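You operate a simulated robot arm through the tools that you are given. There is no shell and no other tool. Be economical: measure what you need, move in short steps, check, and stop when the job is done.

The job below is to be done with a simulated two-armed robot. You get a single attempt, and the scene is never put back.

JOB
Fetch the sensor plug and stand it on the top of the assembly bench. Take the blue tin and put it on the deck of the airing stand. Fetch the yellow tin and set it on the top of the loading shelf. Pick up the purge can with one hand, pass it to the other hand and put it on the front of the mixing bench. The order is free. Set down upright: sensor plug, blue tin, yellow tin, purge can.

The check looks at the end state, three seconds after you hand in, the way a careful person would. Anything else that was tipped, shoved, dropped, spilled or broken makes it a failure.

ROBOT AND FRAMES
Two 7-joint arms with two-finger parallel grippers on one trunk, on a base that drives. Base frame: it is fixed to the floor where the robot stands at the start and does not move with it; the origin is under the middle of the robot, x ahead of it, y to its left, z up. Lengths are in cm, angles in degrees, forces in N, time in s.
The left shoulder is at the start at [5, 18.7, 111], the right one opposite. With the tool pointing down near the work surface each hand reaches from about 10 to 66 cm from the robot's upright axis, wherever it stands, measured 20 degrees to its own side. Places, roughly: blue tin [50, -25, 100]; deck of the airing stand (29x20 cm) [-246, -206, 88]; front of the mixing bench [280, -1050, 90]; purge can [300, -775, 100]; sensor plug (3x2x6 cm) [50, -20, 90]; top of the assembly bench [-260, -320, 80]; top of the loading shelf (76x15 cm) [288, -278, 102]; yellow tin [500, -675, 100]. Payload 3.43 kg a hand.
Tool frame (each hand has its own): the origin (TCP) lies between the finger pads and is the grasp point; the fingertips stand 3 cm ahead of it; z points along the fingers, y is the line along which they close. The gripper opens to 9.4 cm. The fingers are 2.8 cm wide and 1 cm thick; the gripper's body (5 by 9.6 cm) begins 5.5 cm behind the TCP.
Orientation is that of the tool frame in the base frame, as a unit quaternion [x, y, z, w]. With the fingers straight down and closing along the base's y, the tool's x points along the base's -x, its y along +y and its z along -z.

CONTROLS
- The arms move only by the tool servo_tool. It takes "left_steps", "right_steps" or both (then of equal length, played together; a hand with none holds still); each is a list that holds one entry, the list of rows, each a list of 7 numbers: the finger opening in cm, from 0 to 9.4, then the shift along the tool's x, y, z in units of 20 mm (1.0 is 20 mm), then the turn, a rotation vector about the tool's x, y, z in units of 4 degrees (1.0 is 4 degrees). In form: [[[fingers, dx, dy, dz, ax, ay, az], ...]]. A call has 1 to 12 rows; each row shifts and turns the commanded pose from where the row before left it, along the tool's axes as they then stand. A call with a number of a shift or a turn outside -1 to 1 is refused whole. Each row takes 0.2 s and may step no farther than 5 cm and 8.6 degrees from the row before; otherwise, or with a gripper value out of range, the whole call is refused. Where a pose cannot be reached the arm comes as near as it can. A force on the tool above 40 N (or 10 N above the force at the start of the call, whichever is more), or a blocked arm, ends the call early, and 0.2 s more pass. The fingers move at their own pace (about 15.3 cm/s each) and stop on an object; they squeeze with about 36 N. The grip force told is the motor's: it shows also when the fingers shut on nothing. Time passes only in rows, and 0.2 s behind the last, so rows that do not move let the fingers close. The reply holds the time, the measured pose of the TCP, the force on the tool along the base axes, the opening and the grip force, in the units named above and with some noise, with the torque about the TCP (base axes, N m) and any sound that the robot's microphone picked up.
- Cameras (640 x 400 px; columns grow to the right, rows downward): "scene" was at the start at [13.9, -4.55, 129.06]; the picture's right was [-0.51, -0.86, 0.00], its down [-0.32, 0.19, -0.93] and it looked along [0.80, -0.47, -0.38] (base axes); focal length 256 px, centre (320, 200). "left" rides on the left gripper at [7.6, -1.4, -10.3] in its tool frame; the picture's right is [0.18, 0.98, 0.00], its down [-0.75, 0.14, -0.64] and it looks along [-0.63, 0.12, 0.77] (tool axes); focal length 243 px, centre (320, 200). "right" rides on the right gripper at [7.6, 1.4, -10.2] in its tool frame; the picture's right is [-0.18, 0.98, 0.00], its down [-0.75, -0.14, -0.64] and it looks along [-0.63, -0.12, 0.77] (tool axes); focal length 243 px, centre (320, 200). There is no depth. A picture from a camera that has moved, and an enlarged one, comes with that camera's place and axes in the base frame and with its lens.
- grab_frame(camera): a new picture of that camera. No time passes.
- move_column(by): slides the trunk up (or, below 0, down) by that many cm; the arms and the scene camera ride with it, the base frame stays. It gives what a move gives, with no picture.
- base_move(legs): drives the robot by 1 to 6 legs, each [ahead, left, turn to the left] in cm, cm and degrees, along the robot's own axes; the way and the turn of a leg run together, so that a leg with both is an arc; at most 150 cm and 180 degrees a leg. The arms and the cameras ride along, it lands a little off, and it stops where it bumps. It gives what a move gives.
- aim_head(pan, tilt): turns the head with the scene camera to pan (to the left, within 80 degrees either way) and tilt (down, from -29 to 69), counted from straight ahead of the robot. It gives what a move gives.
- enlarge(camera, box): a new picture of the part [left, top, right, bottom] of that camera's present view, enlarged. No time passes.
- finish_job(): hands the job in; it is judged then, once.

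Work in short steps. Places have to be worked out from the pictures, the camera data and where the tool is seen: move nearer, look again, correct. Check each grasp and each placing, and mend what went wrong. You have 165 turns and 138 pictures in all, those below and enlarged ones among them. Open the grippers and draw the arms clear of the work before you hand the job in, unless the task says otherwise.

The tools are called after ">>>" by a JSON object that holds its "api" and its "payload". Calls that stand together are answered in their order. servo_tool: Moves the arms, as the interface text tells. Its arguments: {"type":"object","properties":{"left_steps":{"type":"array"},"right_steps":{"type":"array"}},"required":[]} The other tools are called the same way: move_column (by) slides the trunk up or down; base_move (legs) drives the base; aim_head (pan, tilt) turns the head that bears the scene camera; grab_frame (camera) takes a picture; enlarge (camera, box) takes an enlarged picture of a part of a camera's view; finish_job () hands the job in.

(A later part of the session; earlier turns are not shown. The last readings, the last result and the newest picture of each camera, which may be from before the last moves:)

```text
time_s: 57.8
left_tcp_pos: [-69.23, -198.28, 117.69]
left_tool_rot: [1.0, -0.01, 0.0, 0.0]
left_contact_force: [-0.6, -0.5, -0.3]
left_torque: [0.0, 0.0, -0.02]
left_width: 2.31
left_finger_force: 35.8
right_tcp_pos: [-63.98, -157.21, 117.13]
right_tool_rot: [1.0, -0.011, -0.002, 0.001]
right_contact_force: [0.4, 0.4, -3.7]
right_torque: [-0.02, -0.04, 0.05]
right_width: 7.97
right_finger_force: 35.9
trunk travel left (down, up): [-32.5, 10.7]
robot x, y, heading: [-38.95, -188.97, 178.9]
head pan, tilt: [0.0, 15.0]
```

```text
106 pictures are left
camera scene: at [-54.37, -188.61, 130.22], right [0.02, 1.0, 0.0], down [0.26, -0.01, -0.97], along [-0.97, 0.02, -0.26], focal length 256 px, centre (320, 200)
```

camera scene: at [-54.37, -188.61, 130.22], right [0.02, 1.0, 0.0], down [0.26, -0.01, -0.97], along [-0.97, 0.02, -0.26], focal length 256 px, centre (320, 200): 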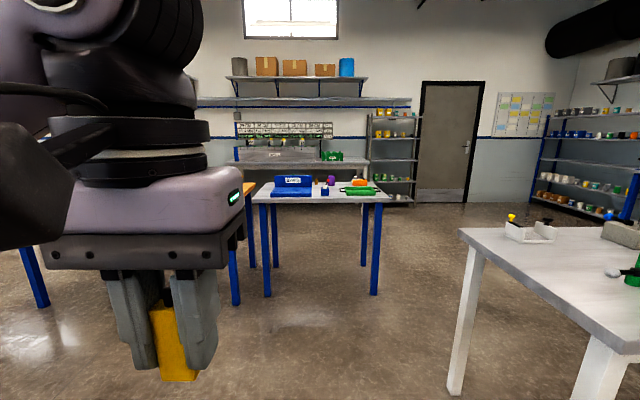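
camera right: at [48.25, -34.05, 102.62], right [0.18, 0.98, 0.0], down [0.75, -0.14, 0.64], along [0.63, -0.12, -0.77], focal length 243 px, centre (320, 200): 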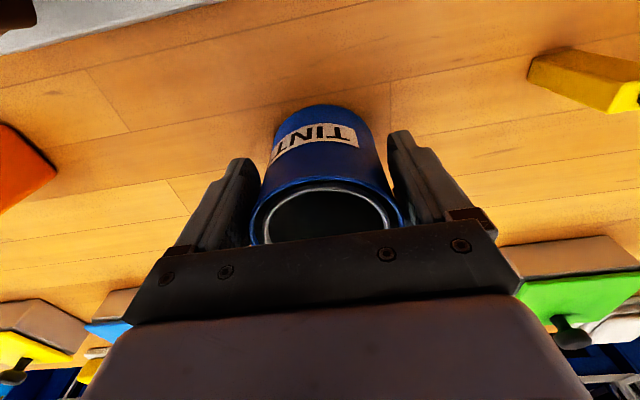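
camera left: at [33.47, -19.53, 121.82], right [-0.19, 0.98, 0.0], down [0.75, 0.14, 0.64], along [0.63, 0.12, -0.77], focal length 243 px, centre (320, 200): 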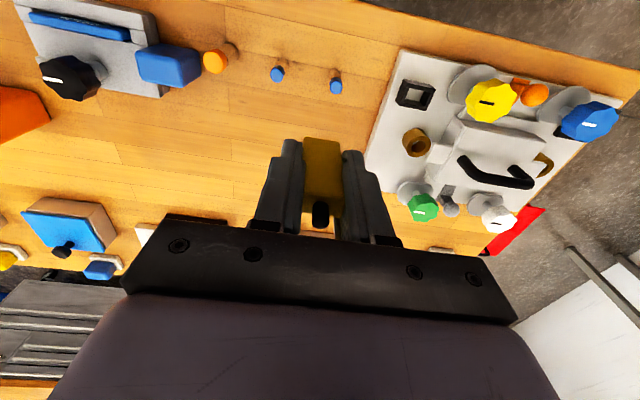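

Clear path. Driving ahead toward the GAGE table.

>>> {"api": "base_move", "payload": {"legs": [[105, 14, 1]]}}

>>> {"api": "aim_head", "payload": {"pan": -5, "tilt": 25}}

>>> {"api": "grab_frame", "payload": {"camera": "scene"}}

>>> {"api": "enlarge", "payload": {"camera": "scene", "box": [200, 120, 440, 270]}}

```text
time_s: 63.2
left_tcp_pos: [-174.02, -211.34, 117.63]
left_tool_rot: [1.0, -0.001, 0.0, 0.001]
left_contact_force: [-1.5, -0.9, 0.1]
left_torque: [-0.03, 0.0, -0.01]
left_width: 2.32
left_finger_force: 36.1
right_tcp_pos: [-169.59, -170.12, 117.22]
right_tool_rot: [1.0, -0.001, 0.0, 0.001]
right_contact_force: [0.0, 0.5, -3.0]
right_torque: [0.04, -0.08, -0.03]
right_width: 7.95
right_finger_force: 36.3
trunk travel left (down, up): [-32.5, 10.7]
robot x, y, heading: [-144.37, -201.77, 179.7]
head pan, tilt: [0.0, 15.0]
```

```text
time_s: 63.9
left_tcp_pos: [-174.02, -211.42, 117.72]
left_tool_rot: [1.0, -0.001, 0.0, -0.001]
left_contact_force: [-0.2, 1.2, -1.0]
left_torque: [0.05, 0.01, 0.02]
left_width: 2.32
left_finger_force: 36.1
right_tcp_pos: [-169.67, -170.15, 117.22]
right_tool_rot: [1.0, -0.001, 0.0, 0.001]
right_contact_force: [0.7, 0.7, -4.2]
right_torque: [-0.04, -0.09, -0.03]
right_width: 7.93
right_finger_force: 35.9
trunk travel left (down, up): [-32.5, 10.7]
robot x, y, heading: [-144.24, -201.13, 179.9]
head pan, tilt: [-5.0, 25.0]
```

```text
105 pictures are left
camera scene: at [-159.23, -200.64, 128.6], right [0.09, 1.0, 0.0], down [0.42, -0.04, -0.91], along [-0.9, 0.08, -0.42], focal length 256 px, centre (320, 200)
```

scene: 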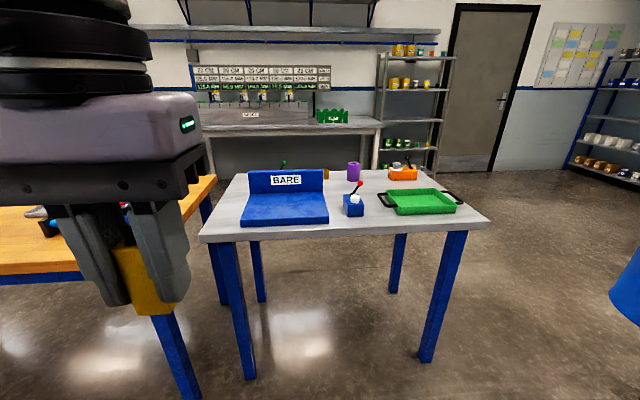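

```text
2.67 times, centred on (320, 195) of scene
camera zoom: at [-159.23, -200.64, 128.6], right [0.09, 1.0, 0.0], down [0.42, -0.04, -0.91], along [-0.9, 0.08, -0.42], focal length 682 px, centre (320, 213)
```

zoom: 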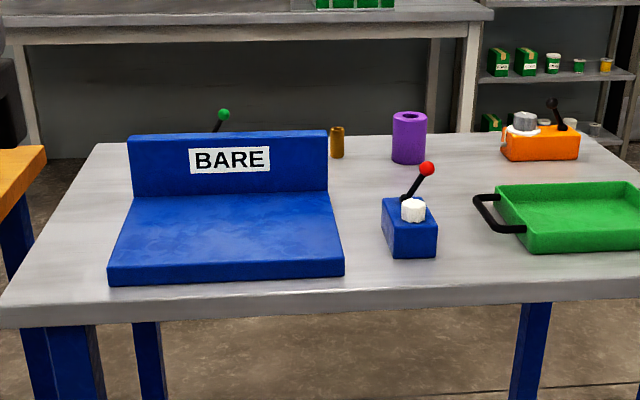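

The blue "BARE" deck is at about x -252…-233, y -220…-191, matching the airing stand. I'll drive to about (-192, -223) so the right hand can place the tin.

>>> {"api": "base_move", "payload": {"legs": [[48, 22, 0]]}}

>>> {"api": "aim_head", "payload": {"pan": -15, "tilt": 40}}

>>> {"api": "grab_frame", "payload": {"camera": "scene"}}

```text
time_s: 67.0
left_tcp_pos: [-221.26, -233.28, 117.62]
left_tool_rot: [1.0, -0.001, 0.001, 0.0]
left_contact_force: [0.0, -1.1, 0.3]
left_torque: [-0.01, -0.01, 0.02]
left_width: 2.31
left_finger_force: 36.2
right_tcp_pos: [-216.72, -192.08, 117.23]
right_tool_rot: [1.0, -0.001, 0.0, 0.0]
right_contact_force: [-0.4, 0.1, -3.2]
right_torque: [-0.02, -0.03, 0.0]
right_width: 7.96
right_finger_force: 35.8
trunk travel left (down, up): [-32.5, 10.7]
robot x, y, heading: [-191.46, -223.59, 179.9]
head pan, tilt: [-5.0, 25.0]
```

```text
time_s: 67.7
left_tcp_pos: [-221.19, -233.25, 117.54]
left_tool_rot: [1.0, -0.001, 0.0, 0.0]
left_contact_force: [0.5, -0.5, 0.4]
left_torque: [0.01, 0.01, -0.01]
left_width: 2.3
left_finger_force: 35.8
right_tcp_pos: [-216.72, -191.86, 117.08]
right_tool_rot: [1.0, -0.001, 0.0, 0.0]
right_contact_force: [-0.3, -0.6, -4.0]
right_torque: [-0.03, -0.08, -0.04]
right_width: 7.96
right_finger_force: 35.7
trunk travel left (down, up): [-32.5, 10.7]
robot x, y, heading: [-191.12, -223.37, 180.0]
head pan, tilt: [-15.0, 40.0]
```

```text
103 pictures are left
camera scene: at [-205.37, -221.11, 126.27], right [0.26, 0.97, 0.0], down [0.62, -0.17, -0.77], along [-0.74, 0.2, -0.64], focal length 256 px, centre (320, 200)
```

scene: 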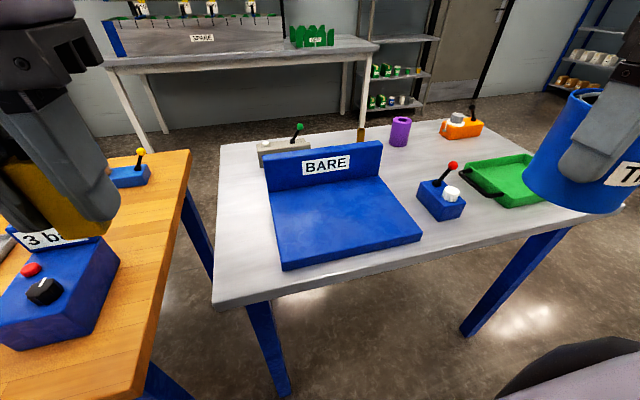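

Deck centre is about (-244, -206). Moving the tin over it at safe height.

>>> {"api": "servo_tool", "payload": {"right_steps": [[[5, -0.6, 0.6, 0, 0, 0, 0], [5, -1, 0.6, 0.2, 0, 0, 0], [5, -1, 0.6, 0.4, 0, 0, 0], [5, -1, 0.6, 0.5, 0, 0, 0], [5, -1, 0.6, 0.5, 0, 0, 0], [5, -1, 0.6, 0.5, 0, 0, 0], [5, -1, 0.6, 0.5, 0, 0, 0], [5, -1, 0.6, 0.5, 0, 0, 0], [5, -1, 0.6, 0.5, 0, 0, 0], [5, -1, 0.6, 0.5, 0, 0, 0], [5, -1, 0.6, 0.5, 0, 0, 0], [5, -1, 0.4, 0.5, 0, 0, 0]]]}}

>>> {"api": "servo_tool", "payload": {"right_steps": [[[5, -1, 0, 0.5, 0, 0, 0], [5, -0.1, 0, 0.5, 0, 0, 0], [5, 0, 0, 0, 0, 0, 0]]]}}

>>> {"api": "grab_frame", "payload": {"camera": "right"}}

>>> {"api": "grab_frame", "payload": {"camera": "scene"}}

```text
time_s: 70.3
left_tcp_pos: [-221.15, -233.17, 117.69]
left_tool_rot: [1.0, -0.001, 0.0, 0.001]
left_contact_force: [-0.1, -0.4, -0.8]
left_torque: [0.05, 0.01, 0.0]
left_width: 2.32
left_finger_force: 35.8
right_tcp_pos: [-239.11, -204.97, 106.76]
right_tool_rot: [1.0, -0.003, -0.001, 0.0]
right_contact_force: [0.5, 0.1, -4.1]
right_torque: [0.02, -0.02, 0.0]
right_width: 7.93
right_finger_force: 36.0
right hand out of reach, approached as far as the arm can: row 12
trunk travel left (down, up): [-32.5, 10.7]
robot x, y, heading: [-191.4, -223.41, 179.8]
head pan, tilt: [-15.0, 40.0]
```

```text
time_s: 71.1
left_tcp_pos: [-221.05, -233.23, 117.7]
left_tool_rot: [1.0, -0.001, 0.0, 0.0]
left_contact_force: [0.7, -0.2, 0.1]
left_torque: [-0.01, 0.0, -0.03]
left_width: 2.32
left_finger_force: 36.3
right_tcp_pos: [-240.41, -203.99, 104.56]
right_tool_rot: [1.0, -0.001, -0.001, 0.001]
right_contact_force: [0.2, -0.4, -3.6]
right_torque: [0.02, -0.07, 0.0]
right_width: 7.93
right_finger_force: 36.5
right hand out of reach, approached as far as the arm can: row 1
trunk travel left (down, up): [-32.5, 10.7]
robot x, y, heading: [-191.23, -223.77, 180.0]
head pan, tilt: [-15.0, 40.0]
```

```text
102 pictures are left
camera right: at [-232.77, -205.57, 114.82], right [-0.19, -0.98, 0.0], down [-0.75, 0.14, 0.64], along [-0.63, 0.12, -0.77], focal length 243 px, centre (320, 200)
```

right: 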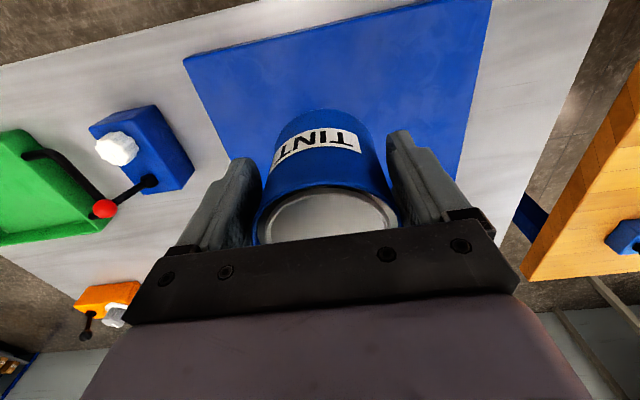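

```text
101 pictures are left
camera scene: at [-205.37, -221.11, 126.26], right [0.26, 0.97, 0.0], down [0.62, -0.17, -0.77], along [-0.74, 0.2, -0.64], focal length 256 px, centre (320, 200)
```

scene: 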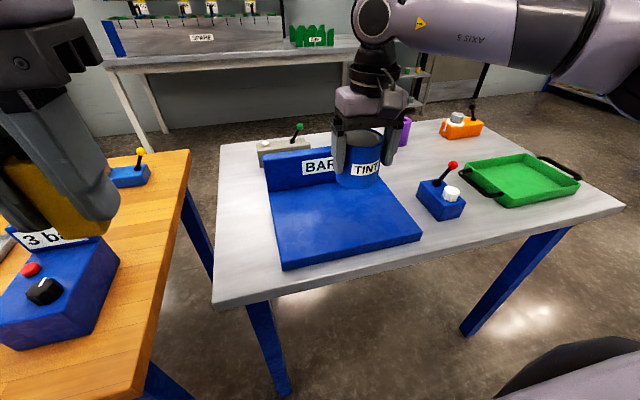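

The tin centre is about (-241.5, -204), fully above the deck. Lowering it.

>>> {"api": "servo_tool", "payload": {"right_steps": [[[5, 0, 0, 0.8, 0, 0, 0], [5, 0, 0, 0.8, 0, 0, 0], [5, 0, 0, 0.8, 0, 0, 0], [5, 0, 0, 0.8, 0, 0, 0], [5, 0, 0, 0.8, 0, 0, 0], [5, 0, 0, 0.5, 0, 0, 0], [5, 0, 0, 0.2, 0, 0, 0], [5, 0, 0, 0, 0, 0, 0]]]}}

>>> {"api": "grab_frame", "payload": {"camera": "scene"}}

```text
time_s: 72.9
left_tcp_pos: [-221.11, -233.29, 117.55]
left_tool_rot: [1.0, 0.0, 0.001, 0.001]
left_contact_force: [0.5, 0.1, -0.6]
left_torque: [0.02, 0.01, -0.01]
left_width: 2.31
left_finger_force: 36.4
right_tcp_pos: [-240.06, -203.67, 95.26]
right_tool_rot: [1.0, 0.0, -0.002, 0.001]
right_contact_force: [0.6, 0.1, -4.2]
right_torque: [0.02, -0.08, 0.03]
right_width: 7.94
right_finger_force: 36.1
right hand out of reach, approached as far as the arm can: row 5
trunk travel left (down, up): [-32.5, 10.7]
robot x, y, heading: [-191.33, -223.6, 179.9]
head pan, tilt: [-15.0, 40.0]
```

```text
100 pictures are left
camera scene: at [-205.38, -221.11, 126.26], right [0.26, 0.97, 0.0], down [0.62, -0.17, -0.77], along [-0.74, 0.2, -0.64], focal length 256 px, centre (320, 200)
```

scene: 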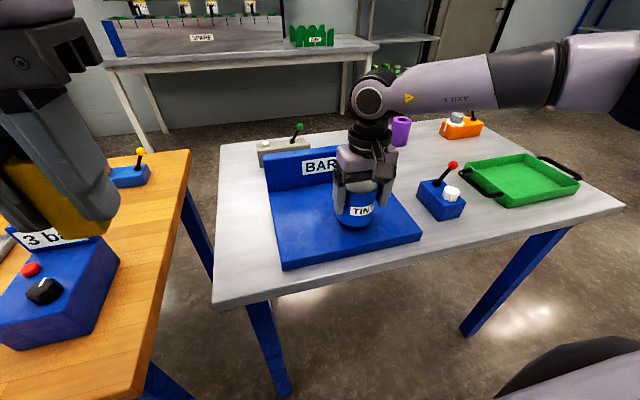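

Still carrying weight (about 4 N), so I'll lower in small steps until the load comes off.

>>> {"api": "servo_tool", "payload": {"right_steps": [[[5, 0, 0, 0.15, 0, 0, 0], [5, 0, 0, 0.15, 0, 0, 0], [5, 0, 0, 0.15, 0, 0, 0], [5, 0, 0, 0, 0, 0, 0]]]}}

```text
time_s: 73.9
left_tcp_pos: [-221.2, -233.27, 117.69]
left_tool_rot: [1.0, -0.001, -0.001, 0.0]
left_contact_force: [-0.8, 0.1, 0.3]
left_torque: [-0.04, 0.02, 0.0]
left_width: 2.36
left_finger_force: 35.7
right_tcp_pos: [-239.95, -203.61, 94.42]
right_tool_rot: [1.0, -0.001, 0.0, 0.001]
right_contact_force: [-0.3, -0.3, -4.1]
right_torque: [0.01, -0.06, -0.02]
right_width: 7.92
right_finger_force: 35.8
right hand out of reach, approached as far as the arm can: row 1
trunk travel left (down, up): [-32.5, 10.7]
robot x, y, heading: [-191.3, -223.15, 180.0]
head pan, tilt: [-15.0, 40.0]
```

>>> {"api": "servo_tool", "payload": {"right_steps": [[[5, 0, 0, 0.1, 0, 0, 0], [5, 0, 0, 0.1, 0, 0, 0], [5, 0, 0, 0.1, 0, 0, 0], [5, 0, 0, 0, 0, 0, 0]]]}}

>>> {"api": "grab_frame", "payload": {"camera": "right"}}

```text
time_s: 74.9
left_tcp_pos: [-221.11, -233.32, 117.61]
left_tool_rot: [1.0, -0.001, -0.001, 0.0]
left_contact_force: [0.4, -0.9, -1.0]
left_torque: [0.0, -0.02, -0.01]
left_width: 2.3
left_finger_force: 36.5
right_tcp_pos: [-239.68, -203.42, 93.85]
right_tool_rot: [1.0, -0.001, -0.001, 0.001]
right_contact_force: [0.5, 0.5, -3.4]
right_torque: [0.01, -0.07, -0.02]
right_width: 7.92
right_finger_force: 36.2
trunk travel left (down, up): [-32.5, 10.7]
robot x, y, heading: [-191.45, -223.43, 180.0]
head pan, tilt: [-15.0, 40.0]
```

```text
99 pictures are left
camera right: at [-232.15, -204.91, 104.14], right [-0.19, -0.98, 0.0], down [-0.75, 0.14, 0.64], along [-0.63, 0.12, -0.77], focal length 243 px, centre (320, 200)
```

right: 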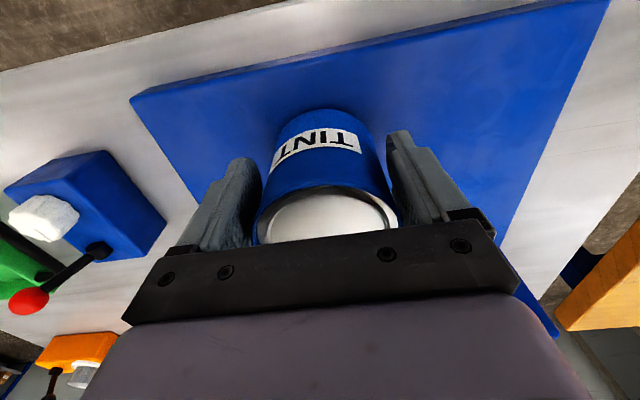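

Not touching yet; continuing.

>>> {"api": "servo_tool", "payload": {"right_steps": [[[5, 0, 0, 0.1, 0, 0, 0], [5, 0, 0, 0.1, 0, 0, 0], [5, 0, 0, 0.1, 0, 0, 0], [5, 0, 0, 0.1, 0, 0, 0], [5, 0, 0, 0, 0, 0, 0]]]}}

```text
time_s: 76.1
left_tcp_pos: [-221.07, -233.33, 117.64]
left_tool_rot: [1.0, 0.0, -0.001, 0.0]
left_contact_force: [-0.1, 0.3, 0.0]
left_torque: [0.01, -0.02, -0.02]
left_width: 2.32
left_finger_force: 36.4
right_tcp_pos: [-239.7, -203.31, 93.42]
right_tool_rot: [1.0, 0.0, -0.003, 0.002]
right_contact_force: [-1.2, 1.7, 13.2]
right_torque: [0.39, -0.2, 0.02]
right_width: 7.93
right_finger_force: 35.6
right hand out of reach, approached as far as the arm can: row 1
trunk travel left (down, up): [-32.5, 10.7]
robot x, y, heading: [-191.5, -223.44, 179.9]
head pan, tilt: [-15.0, 40.0]
```

Contact with the deck (13 N). Opening and rising straight up.

>>> {"api": "servo_tool", "payload": {"right_steps": [[[9.4, 0, 0, -0.05, 0, 0, 0], [9.4, 0, 0, 0, 0, 0, 0], [9.4, 0, 0, 0, 0, 0, 0], [9.4, 0, 0, -0.6, 0, 0, 0], [9.4, 0, 0, -0.8, 0, 0, 0], [9.4, 0, 0, -0.8, 0, 0, 0], [9.4, 0, 0, -0.8, 0, 0, 0], [9.4, 0, 0, -0.8, 0, 0, 0], [9.4, 0, 0, -0.8, 0, 0, 0], [9.4, 0, 0, -0.8, 0, 0, 0], [9.4, 0, 0, -0.8, 0, 0, 0]]]}}

>>> {"api": "grab_frame", "payload": {"camera": "scene"}}

>>> {"api": "grab_frame", "payload": {"camera": "right"}}

```text
time_s: 78.5
left_tcp_pos: [-221.12, -233.27, 117.63]
left_tool_rot: [1.0, -0.001, -0.001, -0.001]
left_contact_force: [0.0, 0.4, -0.2]
left_torque: [0.0, -0.05, -0.02]
left_width: 2.33
left_finger_force: 36.1
right_tcp_pos: [-239.76, -203.4, 105.65]
right_tool_rot: [1.0, -0.001, -0.002, 0.0]
right_contact_force: [0.4, -0.3, 0.5]
right_torque: [0.01, -0.01, -0.02]
right_width: 9.39
right_finger_force: 0.0
trunk travel left (down, up): [-32.5, 10.7]
robot x, y, heading: [-191.03, -223.71, 179.7]
head pan, tilt: [-15.0, 40.0]
```

```text
98 pictures are left
camera scene: at [-205.34, -221.12, 126.27], right [0.26, 0.97, 0.0], down [0.62, -0.17, -0.77], along [-0.74, 0.2, -0.64], focal length 256 px, centre (320, 200)
```

scene: 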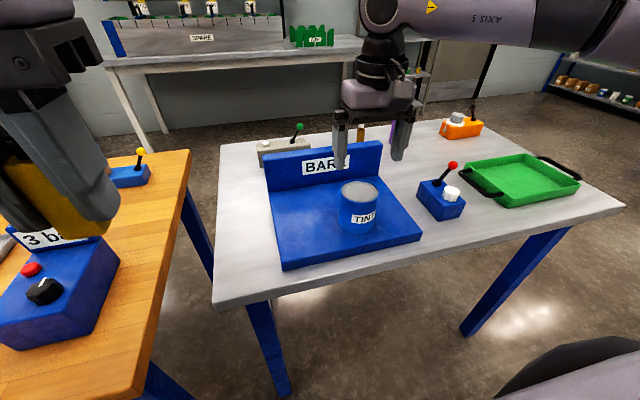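

```text
97 pictures are left
camera right: at [-232.14, -204.92, 115.98], right [-0.19, -0.98, 0.0], down [-0.75, 0.14, 0.64], along [-0.63, 0.12, -0.77], focal length 243 px, centre (320, 200)
```

right: 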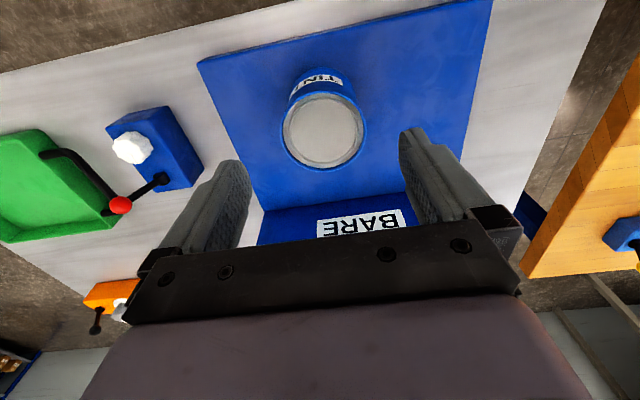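

Tin stands upright on the deck. Retracting the right hand, then backing the base to view the assembly bench.

>>> {"api": "servo_tool", "payload": {"right_steps": [[[9.4, 0.6, 0, -0.6, 0, 0, 0], [9.4, 1, -0.4, -0.6, 0, 0, 0], [9.4, 1, -0.4, -0.6, 0, 0, 0], [9.4, 1, -0.4, -0.6, 0, 0, 0], [9.4, 1, -0.4, -0.6, 0, 0, 0], [9.4, 1, -0.4, -0.6, 0, 0, 0], [9.4, 1, -0.4, -0.6, 0, 0, 0], [9.4, 1, -0.4, -0.6, 0, 0, 0], [9.4, 1, -0.4, -0.6, 0, 0, 0]]]}}

>>> {"api": "base_move", "payload": {"legs": [[-25, 0, 0], [0, 60, 0]]}}

>>> {"api": "aim_head", "payload": {"pan": -5, "tilt": 30}}

>>> {"api": "grab_frame", "payload": {"camera": "scene"}}

```text
time_s: 80.5
left_tcp_pos: [-221.06, -233.33, 117.72]
left_tool_rot: [1.0, -0.001, 0.0, 0.0]
left_contact_force: [-0.4, 0.0, -0.3]
left_torque: [0.02, 0.0, 0.0]
left_width: 2.31
left_finger_force: 36.0
right_tcp_pos: [-222.4, -197.03, 116.47]
right_tool_rot: [1.0, -0.002, -0.001, 0.001]
right_contact_force: [-0.1, 0.2, -0.3]
right_torque: [0.03, 0.0, -0.01]
right_width: 9.38
right_finger_force: 0.1
trunk travel left (down, up): [-32.5, 10.7]
robot x, y, heading: [-191.24, -223.31, 179.9]
head pan, tilt: [-15.0, 40.0]
```

```text
time_s: 85.4
left_tcp_pos: [-196.74, -293.7, 117.66]
left_tool_rot: [1.0, -0.003, 0.0, -0.001]
left_contact_force: [0.4, 0.2, -0.1]
left_torque: [0.01, 0.01, 0.02]
left_width: 2.33
left_finger_force: 36.1
right_tcp_pos: [-197.69, -257.41, 116.49]
right_tool_rot: [1.0, -0.002, -0.001, 0.0]
right_contact_force: [0.3, -0.6, 0.8]
right_torque: [0.0, 0.0, -0.04]
right_width: 9.39
right_finger_force: 0.0
trunk travel left (down, up): [-32.5, 10.7]
robot x, y, heading: [-166.65, -284.26, 179.8]
head pan, tilt: [-15.0, 40.0]
```

```text
time_s: 86.1
left_tcp_pos: [-196.54, -293.66, 117.67]
left_tool_rot: [1.0, -0.003, -0.001, 0.0]
left_contact_force: [1.1, 0.5, -0.6]
left_torque: [0.01, -0.02, -0.02]
left_width: 2.3
left_finger_force: 36.1
right_tcp_pos: [-197.79, -257.35, 116.41]
right_tool_rot: [1.0, -0.003, -0.001, 0.001]
right_contact_force: [0.4, 1.7, -0.7]
right_torque: [0.02, 0.04, 0.0]
right_width: 9.42
right_finger_force: 0.1
trunk travel left (down, up): [-32.5, 10.7]
robot x, y, heading: [-166.56, -283.96, 179.8]
head pan, tilt: [-5.0, 30.0]
```

```text
96 pictures are left
camera scene: at [-181.54, -282.93, 127.8], right [0.09, 1.0, 0.0], down [0.5, -0.05, -0.87], along [-0.86, 0.08, -0.5], focal length 256 px, centre (320, 200)
```

scene: 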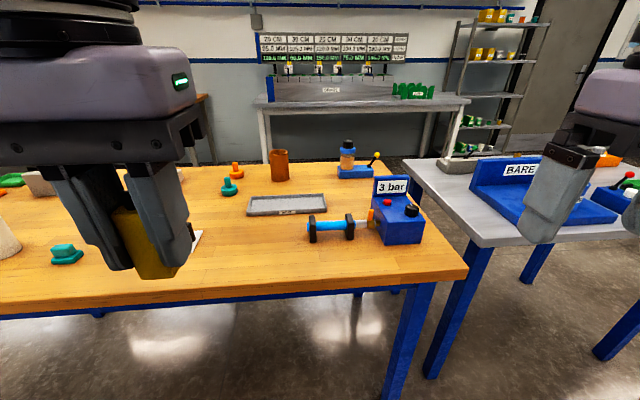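

This wood-top bench is clear around (-238, -297). I'll drive ahead 25 cm, then reach over with the left hand.

>>> {"api": "base_move", "payload": {"legs": [[25, 0, 0]]}}

>>> {"api": "servo_tool", "payload": {"left_steps": [[[1, -0.6, 0.17, 0.9, 0, 0, 0], [1, -0.8, 0.17, 0.9, 0, 0, 0], [1, -0.8, 0.17, 0.9, 0, 0, 0], [1, -0.8, 0.17, 0.9, 0, 0, 0], [1, -0.8, 0.17, 0.9, 0, 0, 0], [1, -0.8, 0.17, 0.9, 0, 0, 0], [1, -0.8, 0.17, 0.9, 0, 0, 0], [1, -0.8, 0.17, 0.9, 0, 0, 0], [1, -0.8, 0.17, 0.9, 0, 0, 0], [1, -0.8, 0.17, 0.9, 0, 0, 0], [1, 0, 0, 0.9, 0, 0, 0]]]}}

>>> {"api": "aim_head", "payload": {"pan": 0, "tilt": 45}}

>>> {"api": "grab_frame", "payload": {"camera": "scene"}}

>>> {"api": "grab_frame", "payload": {"camera": "left"}}

```text
time_s: 87.9
left_tcp_pos: [-221.28, -293.56, 117.56]
left_tool_rot: [1.0, -0.001, 0.0, -0.001]
left_contact_force: [-0.6, -0.9, -0.3]
left_torque: [0.0, -0.03, -0.01]
left_width: 2.3
left_finger_force: 36.2
right_tcp_pos: [-222.58, -257.31, 116.43]
right_tool_rot: [1.0, -0.003, -0.001, 0.0]
right_contact_force: [-0.3, -0.7, -1.4]
right_torque: [0.01, -0.02, 0.01]
right_width: 9.41
right_finger_force: 0.0
trunk travel left (down, up): [-32.5, 10.7]
robot x, y, heading: [-191.22, -283.92, 179.4]
head pan, tilt: [-5.0, 30.0]
```

```text
time_s: 90.3
left_tcp_pos: [-236.95, -296.91, 97.81]
left_tool_rot: [1.0, 0.0, 0.0, -0.002]
left_contact_force: [0.0, 1.0, -0.3]
left_torque: [-0.01, 0.0, 0.03]
left_width: 2.3
left_finger_force: 36.1
right_tcp_pos: [-222.55, -257.39, 116.4]
right_tool_rot: [1.0, -0.002, -0.001, 0.0]
right_contact_force: [-0.2, -0.6, -0.2]
right_torque: [0.0, 0.02, 0.0]
right_width: 9.4
right_finger_force: 0.0
trunk travel left (down, up): [-32.5, 10.7]
robot x, y, heading: [-191.38, -284.09, 179.9]
head pan, tilt: [-5.0, 30.0]
```

```text
time_s: 91.1
left_tcp_pos: [-236.8, -296.97, 97.89]
left_tool_rot: [1.0, -0.001, 0.0, -0.001]
left_contact_force: [0.8, -0.3, -0.6]
left_torque: [0.04, -0.05, 0.01]
left_width: 2.3
left_finger_force: 36.6
right_tcp_pos: [-222.57, -257.4, 116.44]
right_tool_rot: [1.0, -0.002, -0.001, 0.0]
right_contact_force: [-0.6, 0.1, 0.2]
right_torque: [0.03, 0.03, 0.0]
right_width: 9.39
right_finger_force: 0.1
trunk travel left (down, up): [-32.5, 10.7]
robot x, y, heading: [-191.45, -283.56, 179.8]
head pan, tilt: [0.0, 45.0]
```

```text
95 pictures are left
camera scene: at [-205.37, -283.64, 125.55], right [0.0, 1.0, 0.0], down [0.71, 0.0, -0.71], along [-0.71, 0.0, -0.71], focal length 256 px, centre (320, 200)
```

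scene: 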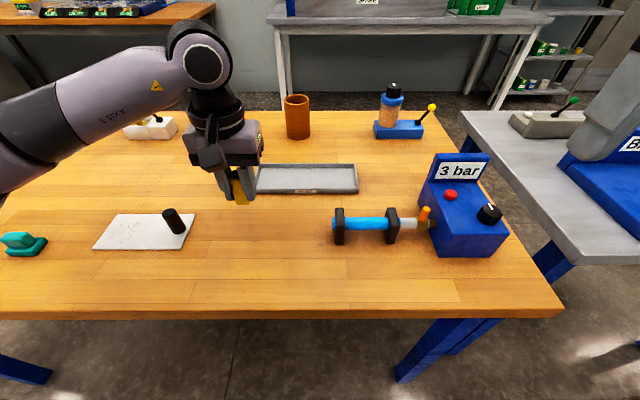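

```text
94 pictures are left
camera left: at [-229.26, -295.54, 108.11], right [0.18, -0.98, 0.0], down [-0.75, -0.14, 0.64], along [-0.63, -0.12, -0.77], focal length 243 px, centre (320, 200)
```

left: 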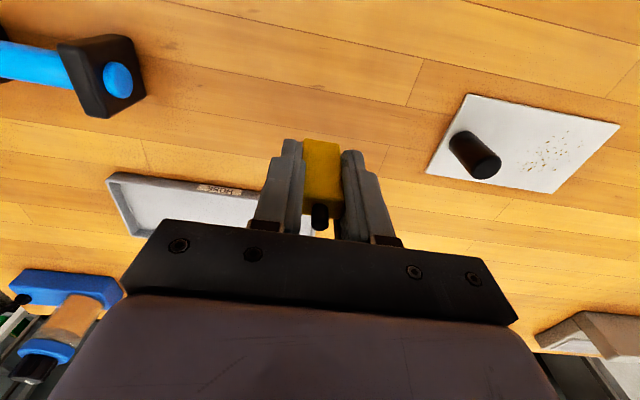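

Area below is clear. Lowering the plug.

>>> {"api": "servo_tool", "payload": {"left_steps": [[[1, 0, 0, 0.9, 0, 0, 0], [1, 0, 0, 0.9, 0, 0, 0], [1, 0, 0, 0.9, 0, 0, 0], [1, 0, 0, 0.9, 0, 0, 0], [1, 0, 0, 0.9, 0, 0, 0], [1, 0, 0, 0.9, 0, 0, 0], [1, 0, 0, 0.5, 0, 0, 0], [1, 0, 0, 0.15, 0, 0, 0], [1, 0, 0, 0.1, 0, 0, 0], [1, 0, 0, 0, 0, 0, 0]]]}}

>>> {"api": "enlarge", "payload": {"camera": "scene", "box": [160, 130, 320, 230]}}

```text
time_s: 92.6
left_tcp_pos: [-237.14, -296.81, 87.78]
left_tool_rot: [1.0, -0.001, -0.008, -0.004]
left_contact_force: [4.9, -1.6, 16.8]
left_torque: [-0.18, -0.22, -0.03]
left_width: 2.34
left_finger_force: 36.7
right_tcp_pos: [-222.51, -257.34, 116.4]
right_tool_rot: [1.0, -0.002, -0.001, 0.001]
right_contact_force: [-0.4, -0.3, -0.1]
right_torque: [0.01, 0.0, -0.03]
right_width: 9.42
right_finger_force: 0.1
trunk travel left (down, up): [-32.5, 10.7]
robot x, y, heading: [-191.3, -283.78, 180.0]
head pan, tilt: [0.0, 45.0]
stopped in row 7 (left hand): the force on the tool passed its limit (the readings are from after the stop); the commanded pose is now the measured one
```

```text
4.00 times, centred on (240, 180) of scene
camera zoom: at [-205.28, -283.64, 125.56], right [0.0, 1.0, 0.0], down [0.71, 0.0, -0.71], along [-0.71, 0.0, -0.71], focal length 1023 px, centre (640, 280)
```

zoom: 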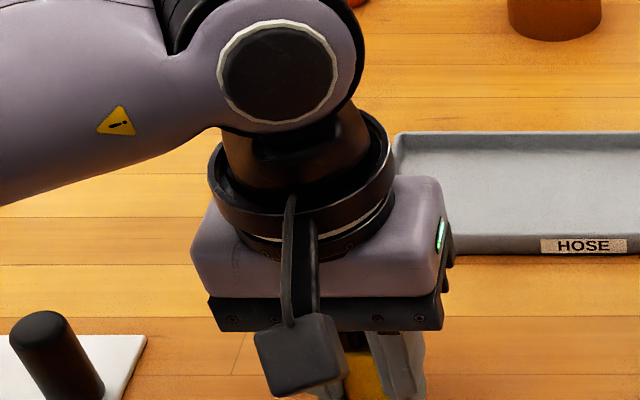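

Contact at z≈87.8 (bench surface is about z 83.6). I'll ease up slightly and check the plug with the left camera.

>>> {"api": "servo_tool", "payload": {"left_steps": [[[1, 0, 0, -0.1, 0, 0, 0], [1, 0, 0, 0, 0, 0, 0]]]}}

>>> {"api": "grab_frame", "payload": {"camera": "left"}}

```text
time_s: 93.2
left_tcp_pos: [-237.16, -296.86, 87.75]
left_tool_rot: [1.0, -0.001, -0.007, -0.004]
left_contact_force: [-2.2, 0.3, 12.7]
left_torque: [-0.06, 0.04, -0.03]
left_width: 2.33
left_finger_force: 35.7
right_tcp_pos: [-222.4, -257.34, 116.49]
right_tool_rot: [1.0, -0.001, -0.001, 0.001]
right_contact_force: [-0.6, -1.5, 0.2]
right_torque: [0.0, -0.02, 0.01]
right_width: 9.38
right_finger_force: 0.0
trunk travel left (down, up): [-32.5, 10.7]
robot x, y, heading: [-191.1, -284.23, 179.8]
head pan, tilt: [0.0, 45.0]
```

```text
92 pictures are left
camera left: at [-229.45, -295.45, 97.86], right [0.18, -0.98, -0.01], down [-0.74, -0.14, 0.65], along [-0.64, -0.11, -0.76], focal length 243 px, centre (320, 200)
```

left: 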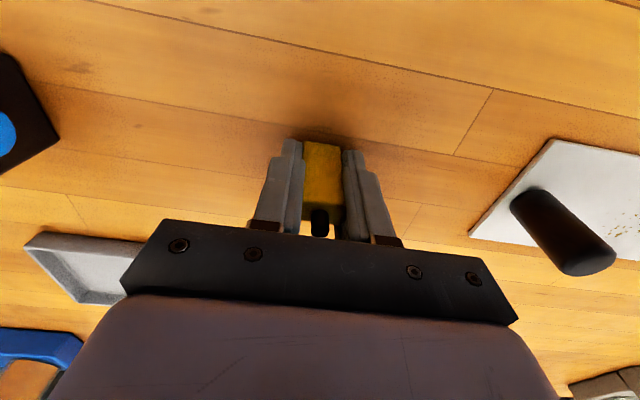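

Plug looks upright and seated. Opening moderately, waiting, then rising straight up.

>>> {"api": "servo_tool", "payload": {"left_steps": [[[3, 0, 0, -0.05, 0, 0, 0], [5, 0, 0, 0, 0, 0, 0], [5, 0, 0, 0, 0, 0, 0], [5, 0, 0, -0.6, 0, 0, 0], [5, 0, 0, -0.8, 0, 0, 0], [5, 0, 0, -0.9, 0, 0, 0], [5, 0, 0, -0.9, 0, 0, 0], [5, 0, 0, -0.9, 0, 0, 0], [5, 0, 0, -0.9, 0, 0, 0], [5, 0, 0, -0.9, 0, 0, 0], [5, 0, 0, -0.9, 0, 0, 0]]]}}

>>> {"api": "grab_frame", "payload": {"camera": "left"}}

>>> {"api": "servo_tool", "payload": {"left_steps": [[[5, 1, 0, -0.5, 0, 0, 0], [5, 1, 0, -0.5, 0, 0, 0], [5, 1, 0, -0.5, 0, 0, 0], [5, 1, 0, -0.5, 0, 0, 0], [5, 1, 0, -0.5, 0, 0, 0], [5, 1, 0, -0.5, 0, 0, 0], [5, 1, 0, -0.5, 0, 0, 0], [5, 1, 0, -0.5, 0, 0, 0]]]}}

>>> {"api": "grab_frame", "payload": {"camera": "scene"}}

```text
time_s: 95.6
left_tcp_pos: [-236.99, -296.93, 101.38]
left_tool_rot: [1.0, 0.0, -0.006, -0.002]
left_contact_force: [-0.1, -0.5, 0.7]
left_torque: [0.0, 0.01, -0.02]
left_width: 5.01
left_finger_force: 0.1
right_tcp_pos: [-222.59, -257.37, 116.49]
right_tool_rot: [1.0, -0.001, 0.0, 0.001]
right_contact_force: [-0.2, -0.1, -0.5]
right_torque: [-0.02, 0.02, -0.01]
right_width: 9.4
right_finger_force: 0.1
trunk travel left (down, up): [-32.5, 10.7]
robot x, y, heading: [-191.54, -283.71, 179.9]
head pan, tilt: [0.0, 45.0]
```

```text
91 pictures are left
camera left: at [-229.3, -295.58, 111.57], right [0.18, -0.98, -0.01], down [-0.75, -0.14, 0.65], along [-0.64, -0.11, -0.76], focal length 243 px, centre (320, 200)
```

left: 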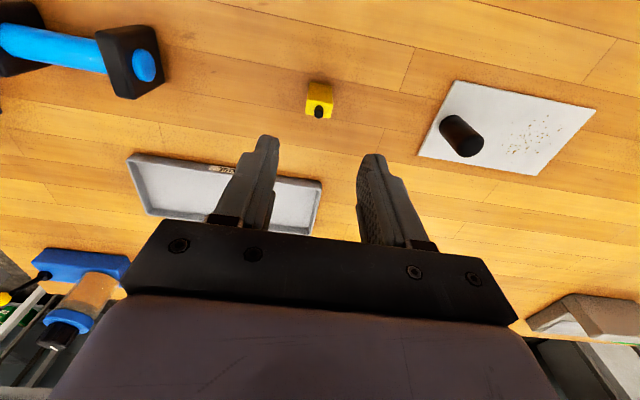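

```text
time_s: 97.4
left_tcp_pos: [-220.78, -297.13, 109.15]
left_tool_rot: [1.0, -0.002, -0.007, -0.004]
left_contact_force: [0.4, -0.4, 0.8]
left_torque: [0.03, 0.0, 0.01]
left_width: 5.02
left_finger_force: 0.1
right_tcp_pos: [-222.48, -257.32, 116.43]
right_tool_rot: [1.0, -0.001, -0.001, 0.001]
right_contact_force: [-0.7, 0.0, 0.6]
right_torque: [0.0, 0.02, -0.02]
right_width: 9.42
right_finger_force: 0.0
trunk travel left (down, up): [-32.5, 10.7]
robot x, y, heading: [-191.12, -284.33, 179.6]
head pan, tilt: [0.0, 45.0]
```

```text
90 pictures are left
camera scene: at [-205.33, -283.64, 125.54], right [0.0, 1.0, 0.0], down [0.71, 0.0, -0.71], along [-0.71, 0.0, -0.71], focal length 256 px, centre (320, 200)
```

scene: 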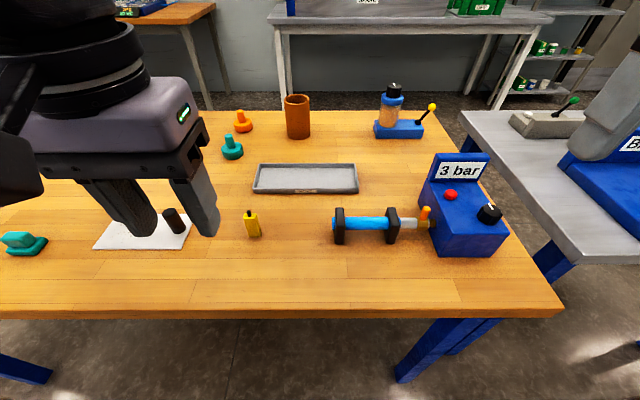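

Plug is standing on the bench. Backing off and turning to look for the route toward the yellow tin and purge can.

>>> {"api": "base_move", "payload": {"legs": [[-35, 0, 0], [0, 0, 90]]}}

>>> {"api": "aim_head", "payload": {"pan": 10, "tilt": 10}}

>>> {"api": "grab_frame", "payload": {"camera": "scene"}}

```text
time_s: 103.5
left_tcp_pos: [-143.36, -313.58, 109.1]
left_tool_rot: [0.711, 0.703, -0.006, 0.002]
left_contact_force: [-0.3, 0.3, 0.4]
left_torque: [0.0, -0.03, 0.0]
left_width: 5.02
left_finger_force: 0.1
right_tcp_pos: [-183.13, -314.99, 116.36]
right_tool_rot: [0.711, 0.703, 0.001, 0.002]
right_contact_force: [-0.2, -0.2, 0.7]
right_torque: [0.0, 0.02, -0.02]
right_width: 9.42
right_finger_force: 0.0
trunk travel left (down, up): [-32.5, 10.7]
robot x, y, heading: [-156.4, -284.39, -90.5]
head pan, tilt: [0.0, 45.0]
```

```text
time_s: 104.5
left_tcp_pos: [-143.38, -313.6, 109.05]
left_tool_rot: [0.711, 0.703, -0.006, 0.003]
left_contact_force: [-0.3, -1.3, -0.1]
left_torque: [-0.02, -0.01, 0.02]
left_width: 5.01
left_finger_force: 0.1
right_tcp_pos: [-183.12, -314.77, 116.44]
right_tool_rot: [0.711, 0.703, 0.0, 0.001]
right_contact_force: [1.0, 0.3, -0.2]
right_torque: [0.0, 0.0, -0.01]
right_width: 9.39
right_finger_force: 0.2
trunk travel left (down, up): [-32.5, 10.7]
robot x, y, heading: [-156.32, -284.08, -90.6]
head pan, tilt: [10.0, 10.0]
```

```text
89 pictures are left
camera scene: at [-154.9, -298.9, 131.03], right [-0.99, -0.16, 0.0], down [-0.03, 0.17, -0.98], along [0.16, -0.97, -0.17], focal length 256 px, centre (320, 200)
```

scene: 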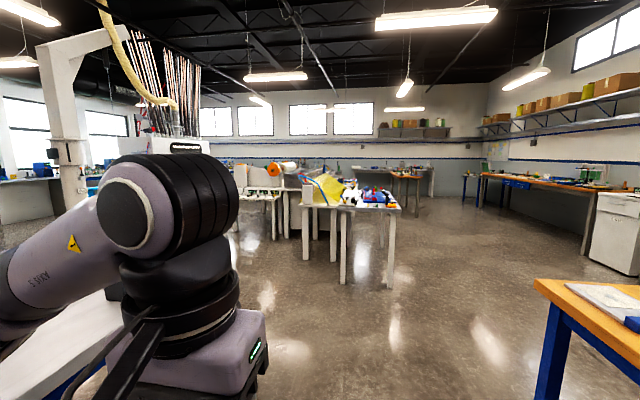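

Open floor ahead until the tables at y≈-550. I'll advance to y≈-455 and turn to face +x.

>>> {"api": "base_move", "payload": {"legs": [[150, 0, 0], [22, 0, 0], [0, 0, 90]]}}

>>> {"api": "aim_head", "payload": {"pan": -15, "tilt": 10}}

>>> {"api": "grab_frame", "payload": {"camera": "scene"}}

```text
time_s: 116.9
left_tcp_pos: [-128.0, -441.55, 109.16]
left_tool_rot: [0.007, 1.0, -0.002, 0.005]
left_contact_force: [-0.6, 0.1, 0.2]
left_torque: [0.06, 0.02, 0.0]
left_width: 4.99
left_finger_force: 0.1
right_tcp_pos: [-126.83, -481.36, 116.28]
right_tool_rot: [0.008, 1.0, 0.001, 0.001]
right_contact_force: [1.1, -0.9, 0.2]
right_torque: [0.0, 0.0, 0.01]
right_width: 9.4
right_finger_force: 0.1
trunk travel left (down, up): [-32.5, 10.7]
robot x, y, heading: [-158.04, -454.56, -1.0]
head pan, tilt: [10.0, 10.0]
```

```text
time_s: 117.8
left_tcp_pos: [-128.03, -441.61, 109.11]
left_tool_rot: [0.007, 1.0, -0.003, 0.006]
left_contact_force: [-1.3, -0.4, -0.3]
left_torque: [0.02, -0.05, 0.0]
left_width: 5.0
left_finger_force: 0.1
right_tcp_pos: [-126.95, -481.32, 116.44]
right_tool_rot: [0.008, 1.0, 0.0, 0.001]
right_contact_force: [0.5, 0.6, 0.3]
right_torque: [0.0, -0.02, 0.02]
right_width: 9.4
right_finger_force: 0.0
trunk travel left (down, up): [-32.5, 10.7]
robot x, y, heading: [-157.8, -454.51, -0.9]
head pan, tilt: [-15.0, 10.0]
```

```text
88 pictures are left
camera scene: at [-142.85, -456.98, 131.04], right [-0.27, -0.96, 0.0], down [-0.17, 0.05, -0.98], along [0.95, -0.27, -0.17], focal length 256 px, centre (320, 200)
```

scene: 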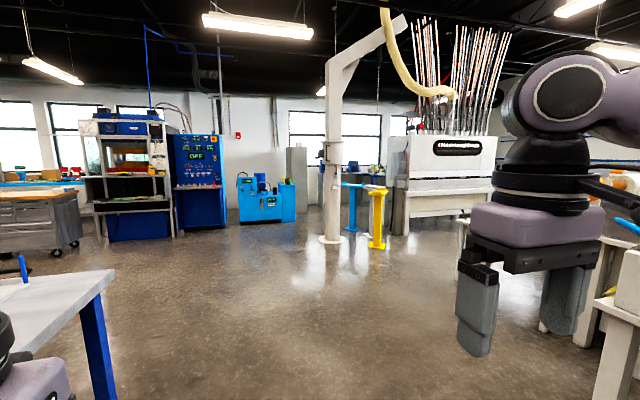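

>>> {"api": "enlarge", "payload": {"camera": "scene", "box": [270, 110, 510, 260]}}

>>> {"api": "enlarge", "payload": {"camera": "scene", "box": [0, 100, 240, 250]}}

```text
2.67 times, centred on (390, 185) of scene
camera zoom: at [-142.85, -456.98, 131.04], right [-0.27, -0.96, 0.0], down [-0.17, 0.05, -0.98], along [0.95, -0.27, -0.17], focal length 682 px, centre (133, 240)
```

zoom: 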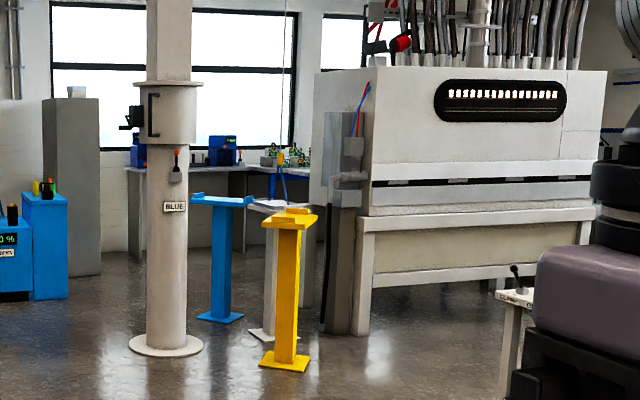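

```text
2.67 times, centred on (120, 175) of scene
camera zoom: at [-142.85, -456.98, 131.04], right [-0.27, -0.96, 0.0], down [-0.17, 0.05, -0.98], along [0.95, -0.27, -0.17], focal length 682 px, centre (853, 267)
```

zoom: 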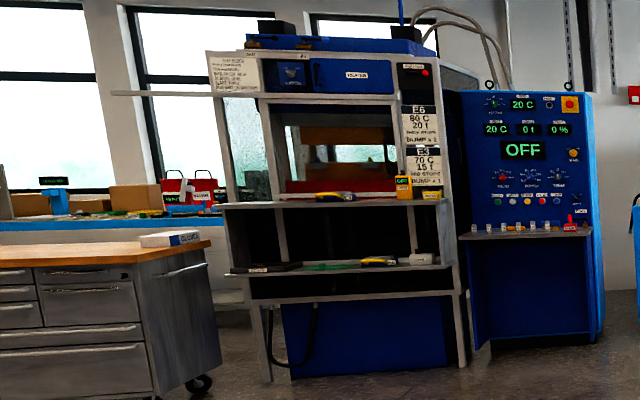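

Driving +x along y≈-462 to about x=130, then looking toward the wall benches.

>>> {"api": "base_move", "payload": {"legs": [[150, -6, 1], [140, 0, 0]]}}

>>> {"api": "aim_head", "payload": {"pan": -20, "tilt": 8}}

>>> {"api": "grab_frame", "payload": {"camera": "scene"}}

```text
refused: leg 1 is longer than a leg can be; nothing moved
```

```text
time_s: 118.5
left_tcp_pos: [-128.03, -441.67, 109.03]
left_tool_rot: [0.007, 1.0, -0.002, 0.006]
left_contact_force: [0.4, -0.4, 0.6]
left_torque: [-0.01, -0.01, -0.02]
left_width: 5.02
left_finger_force: 0.0
right_tcp_pos: [-126.87, -481.42, 116.37]
right_tool_rot: [0.008, 1.0, 0.001, 0.002]
right_contact_force: [0.0, 0.5, 0.3]
right_torque: [-0.02, 0.01, 0.0]
right_width: 9.42
right_finger_force: 0.0
trunk travel left (down, up): [-32.5, 10.7]
robot x, y, heading: [-157.81, -454.24, -0.9]
head pan, tilt: [-20.0, 8.0]
```

```text
85 pictures are left
camera scene: at [-143.14, -457.74, 131.36], right [-0.36, -0.93, 0.0], down [-0.13, 0.05, -0.99], along [0.93, -0.35, -0.14], focal length 256 px, centre (320, 200)
```

scene: 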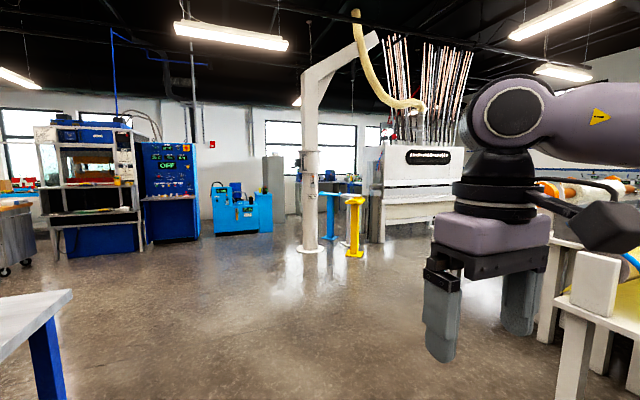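

>>> {"api": "base_move", "payload": {"legs": [[145, -6, 1], [145, 0, 0]]}}

>>> {"api": "grab_frame", "payload": {"camera": "scene"}}

```text
time_s: 132.6
left_tcp_pos: [163.35, -444.6, 108.99]
left_tool_rot: [-0.01, 1.0, -0.002, 0.005]
left_contact_force: [-0.3, -0.4, -1.1]
left_torque: [0.03, 0.02, 0.02]
left_width: 4.98
left_finger_force: 0.0
right_tcp_pos: [165.77, -484.41, 116.44]
right_tool_rot: [-0.008, 1.0, 0.0, 0.0]
right_contact_force: [-0.4, 0.1, 0.2]
right_torque: [-0.01, 0.02, -0.01]
right_width: 9.4
right_finger_force: 0.1
trunk travel left (down, up): [-32.5, 10.7]
robot x, y, heading: [134.26, -458.62, 1.4]
head pan, tilt: [-20.0, 8.0]
```

```text
84 pictures are left
camera scene: at [148.81, -461.29, 131.36], right [-0.33, -0.95, 0.0], down [-0.13, 0.05, -0.99], along [0.94, -0.32, -0.14], focal length 256 px, centre (320, 200)
```

scene: 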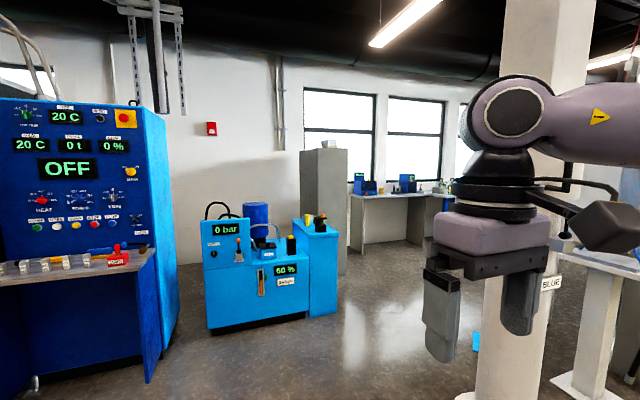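

>>> {"api": "enlarge", "payload": {"camera": "scene", "box": [330, 150, 470, 238]}}

```text
4.55 times, centred on (400, 194) of scene
camera zoom: at [148.81, -461.29, 131.36], right [-0.33, -0.95, 0.0], down [-0.13, 0.05, -0.99], along [0.94, -0.32, -0.14], focal length 1162 px, centre (-44, 227)
```

zoom: 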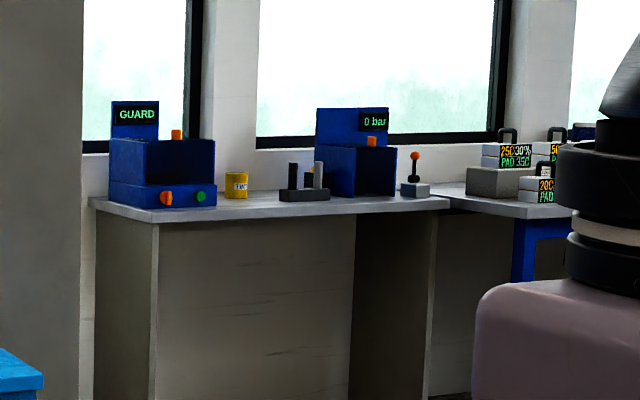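

The yellow tin stands on the far bench by the "GUARD" box, around (500, -685). I'll thread between the post and the cyan machine.

>>> {"api": "base_move", "payload": {"legs": [[65, -12, 0], [0, 0, -41], [70, 0, 0]]}}

>>> {"api": "aim_head", "payload": {"pan": 0, "tilt": 15}}

>>> {"api": "grab_frame", "payload": {"camera": "scene"}}

```text
time_s: 141.2
left_tcp_pos: [280.08, -518.8, 109.15]
left_tool_rot: [0.342, 0.94, -0.007, 0.006]
left_contact_force: [-0.3, -0.4, -0.1]
left_torque: [-0.04, 0.01, -0.01]
left_width: 5.0
left_finger_force: 0.1
right_tcp_pos: [255.99, -550.6, 116.84]
right_tool_rot: [0.344, 0.939, -0.003, 0.007]
right_contact_force: [0.7, 0.5, 0.7]
right_torque: [-0.02, 0.01, -0.02]
right_width: 9.4
right_finger_force: 0.0
trunk travel left (down, up): [-32.5, 10.7]
robot x, y, heading: [249.21, -510.75, -39.9]
head pan, tilt: [-20.0, 8.0]
stopped in leg 3: the robot was blocked; the commanded pose is now the measured one
```

```text
time_s: 142.0
left_tcp_pos: [280.18, -518.94, 109.22]
left_tool_rot: [0.342, 0.94, -0.006, 0.007]
left_contact_force: [0.5, 0.2, 0.8]
left_torque: [-0.01, -0.02, -0.02]
left_width: 5.01
left_finger_force: 0.0
right_tcp_pos: [255.97, -550.61, 116.84]
right_tool_rot: [0.343, 0.939, -0.003, 0.006]
right_contact_force: [0.3, -0.5, 0.0]
right_torque: [0.0, -0.02, 0.02]
right_width: 9.41
right_finger_force: 0.0
trunk travel left (down, up): [-32.5, 10.7]
robot x, y, heading: [248.98, -510.95, -39.8]
head pan, tilt: [0.0, 15.0]
```

```text
82 pictures are left
camera scene: at [260.73, -519.78, 130.28], right [-0.64, -0.77, 0.0], down [-0.2, 0.16, -0.97], along [0.74, -0.62, -0.25], focal length 256 px, centre (320, 200)
```

scene: 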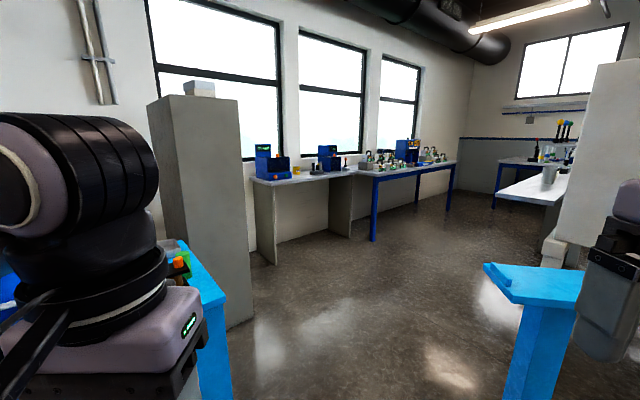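

The drive was blocked. I'll look right and left to find out what touches.

>>> {"api": "aim_head", "payload": {"pan": -65, "tilt": 20}}

>>> {"api": "grab_frame", "payload": {"camera": "scene"}}

>>> {"api": "grab_frame", "payload": {"camera": "left"}}

```text
time_s: 143.3
left_tcp_pos: [280.27, -518.87, 109.2]
left_tool_rot: [0.343, 0.939, -0.007, 0.006]
left_contact_force: [-0.2, 0.6, -0.8]
left_torque: [0.03, -0.02, 0.01]
left_width: 4.99
left_finger_force: 0.1
right_tcp_pos: [255.94, -550.51, 116.84]
right_tool_rot: [0.342, 0.94, -0.003, 0.005]
right_contact_force: [-0.1, -0.1, -0.3]
right_torque: [0.02, -0.01, -0.01]
right_width: 9.39
right_finger_force: 0.1
trunk travel left (down, up): [-32.5, 10.7]
robot x, y, heading: [249.18, -510.66, -40.0]
head pan, tilt: [-65.0, 20.0]
```

```text
81 pictures are left
camera scene: at [251.17, -522.75, 129.48], right [-0.97, 0.26, 0.0], down [0.09, 0.32, -0.94], along [-0.24, -0.91, -0.34], focal length 256 px, centre (320, 200)
```

scene: 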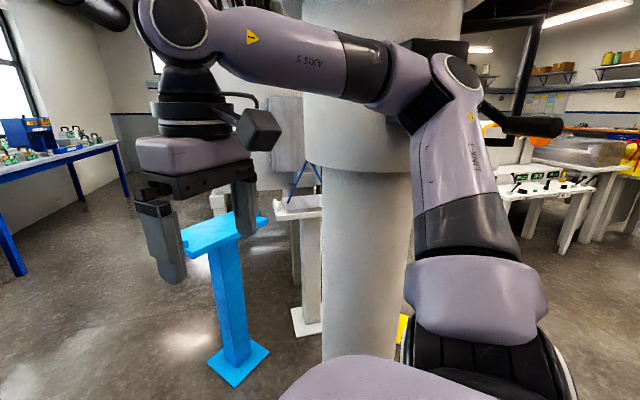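

```text
80 pictures are left
camera left: at [273.33, -514.94, 119.3], right [0.49, 0.87, -0.01], down [0.66, -0.36, 0.65], along [0.56, -0.33, -0.76], focal length 243 px, centre (320, 200)
```

left: 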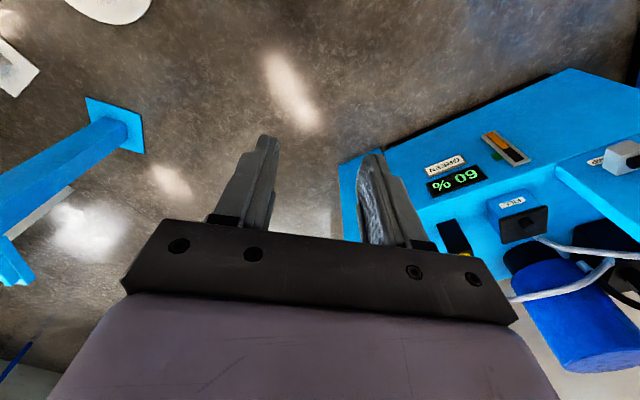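

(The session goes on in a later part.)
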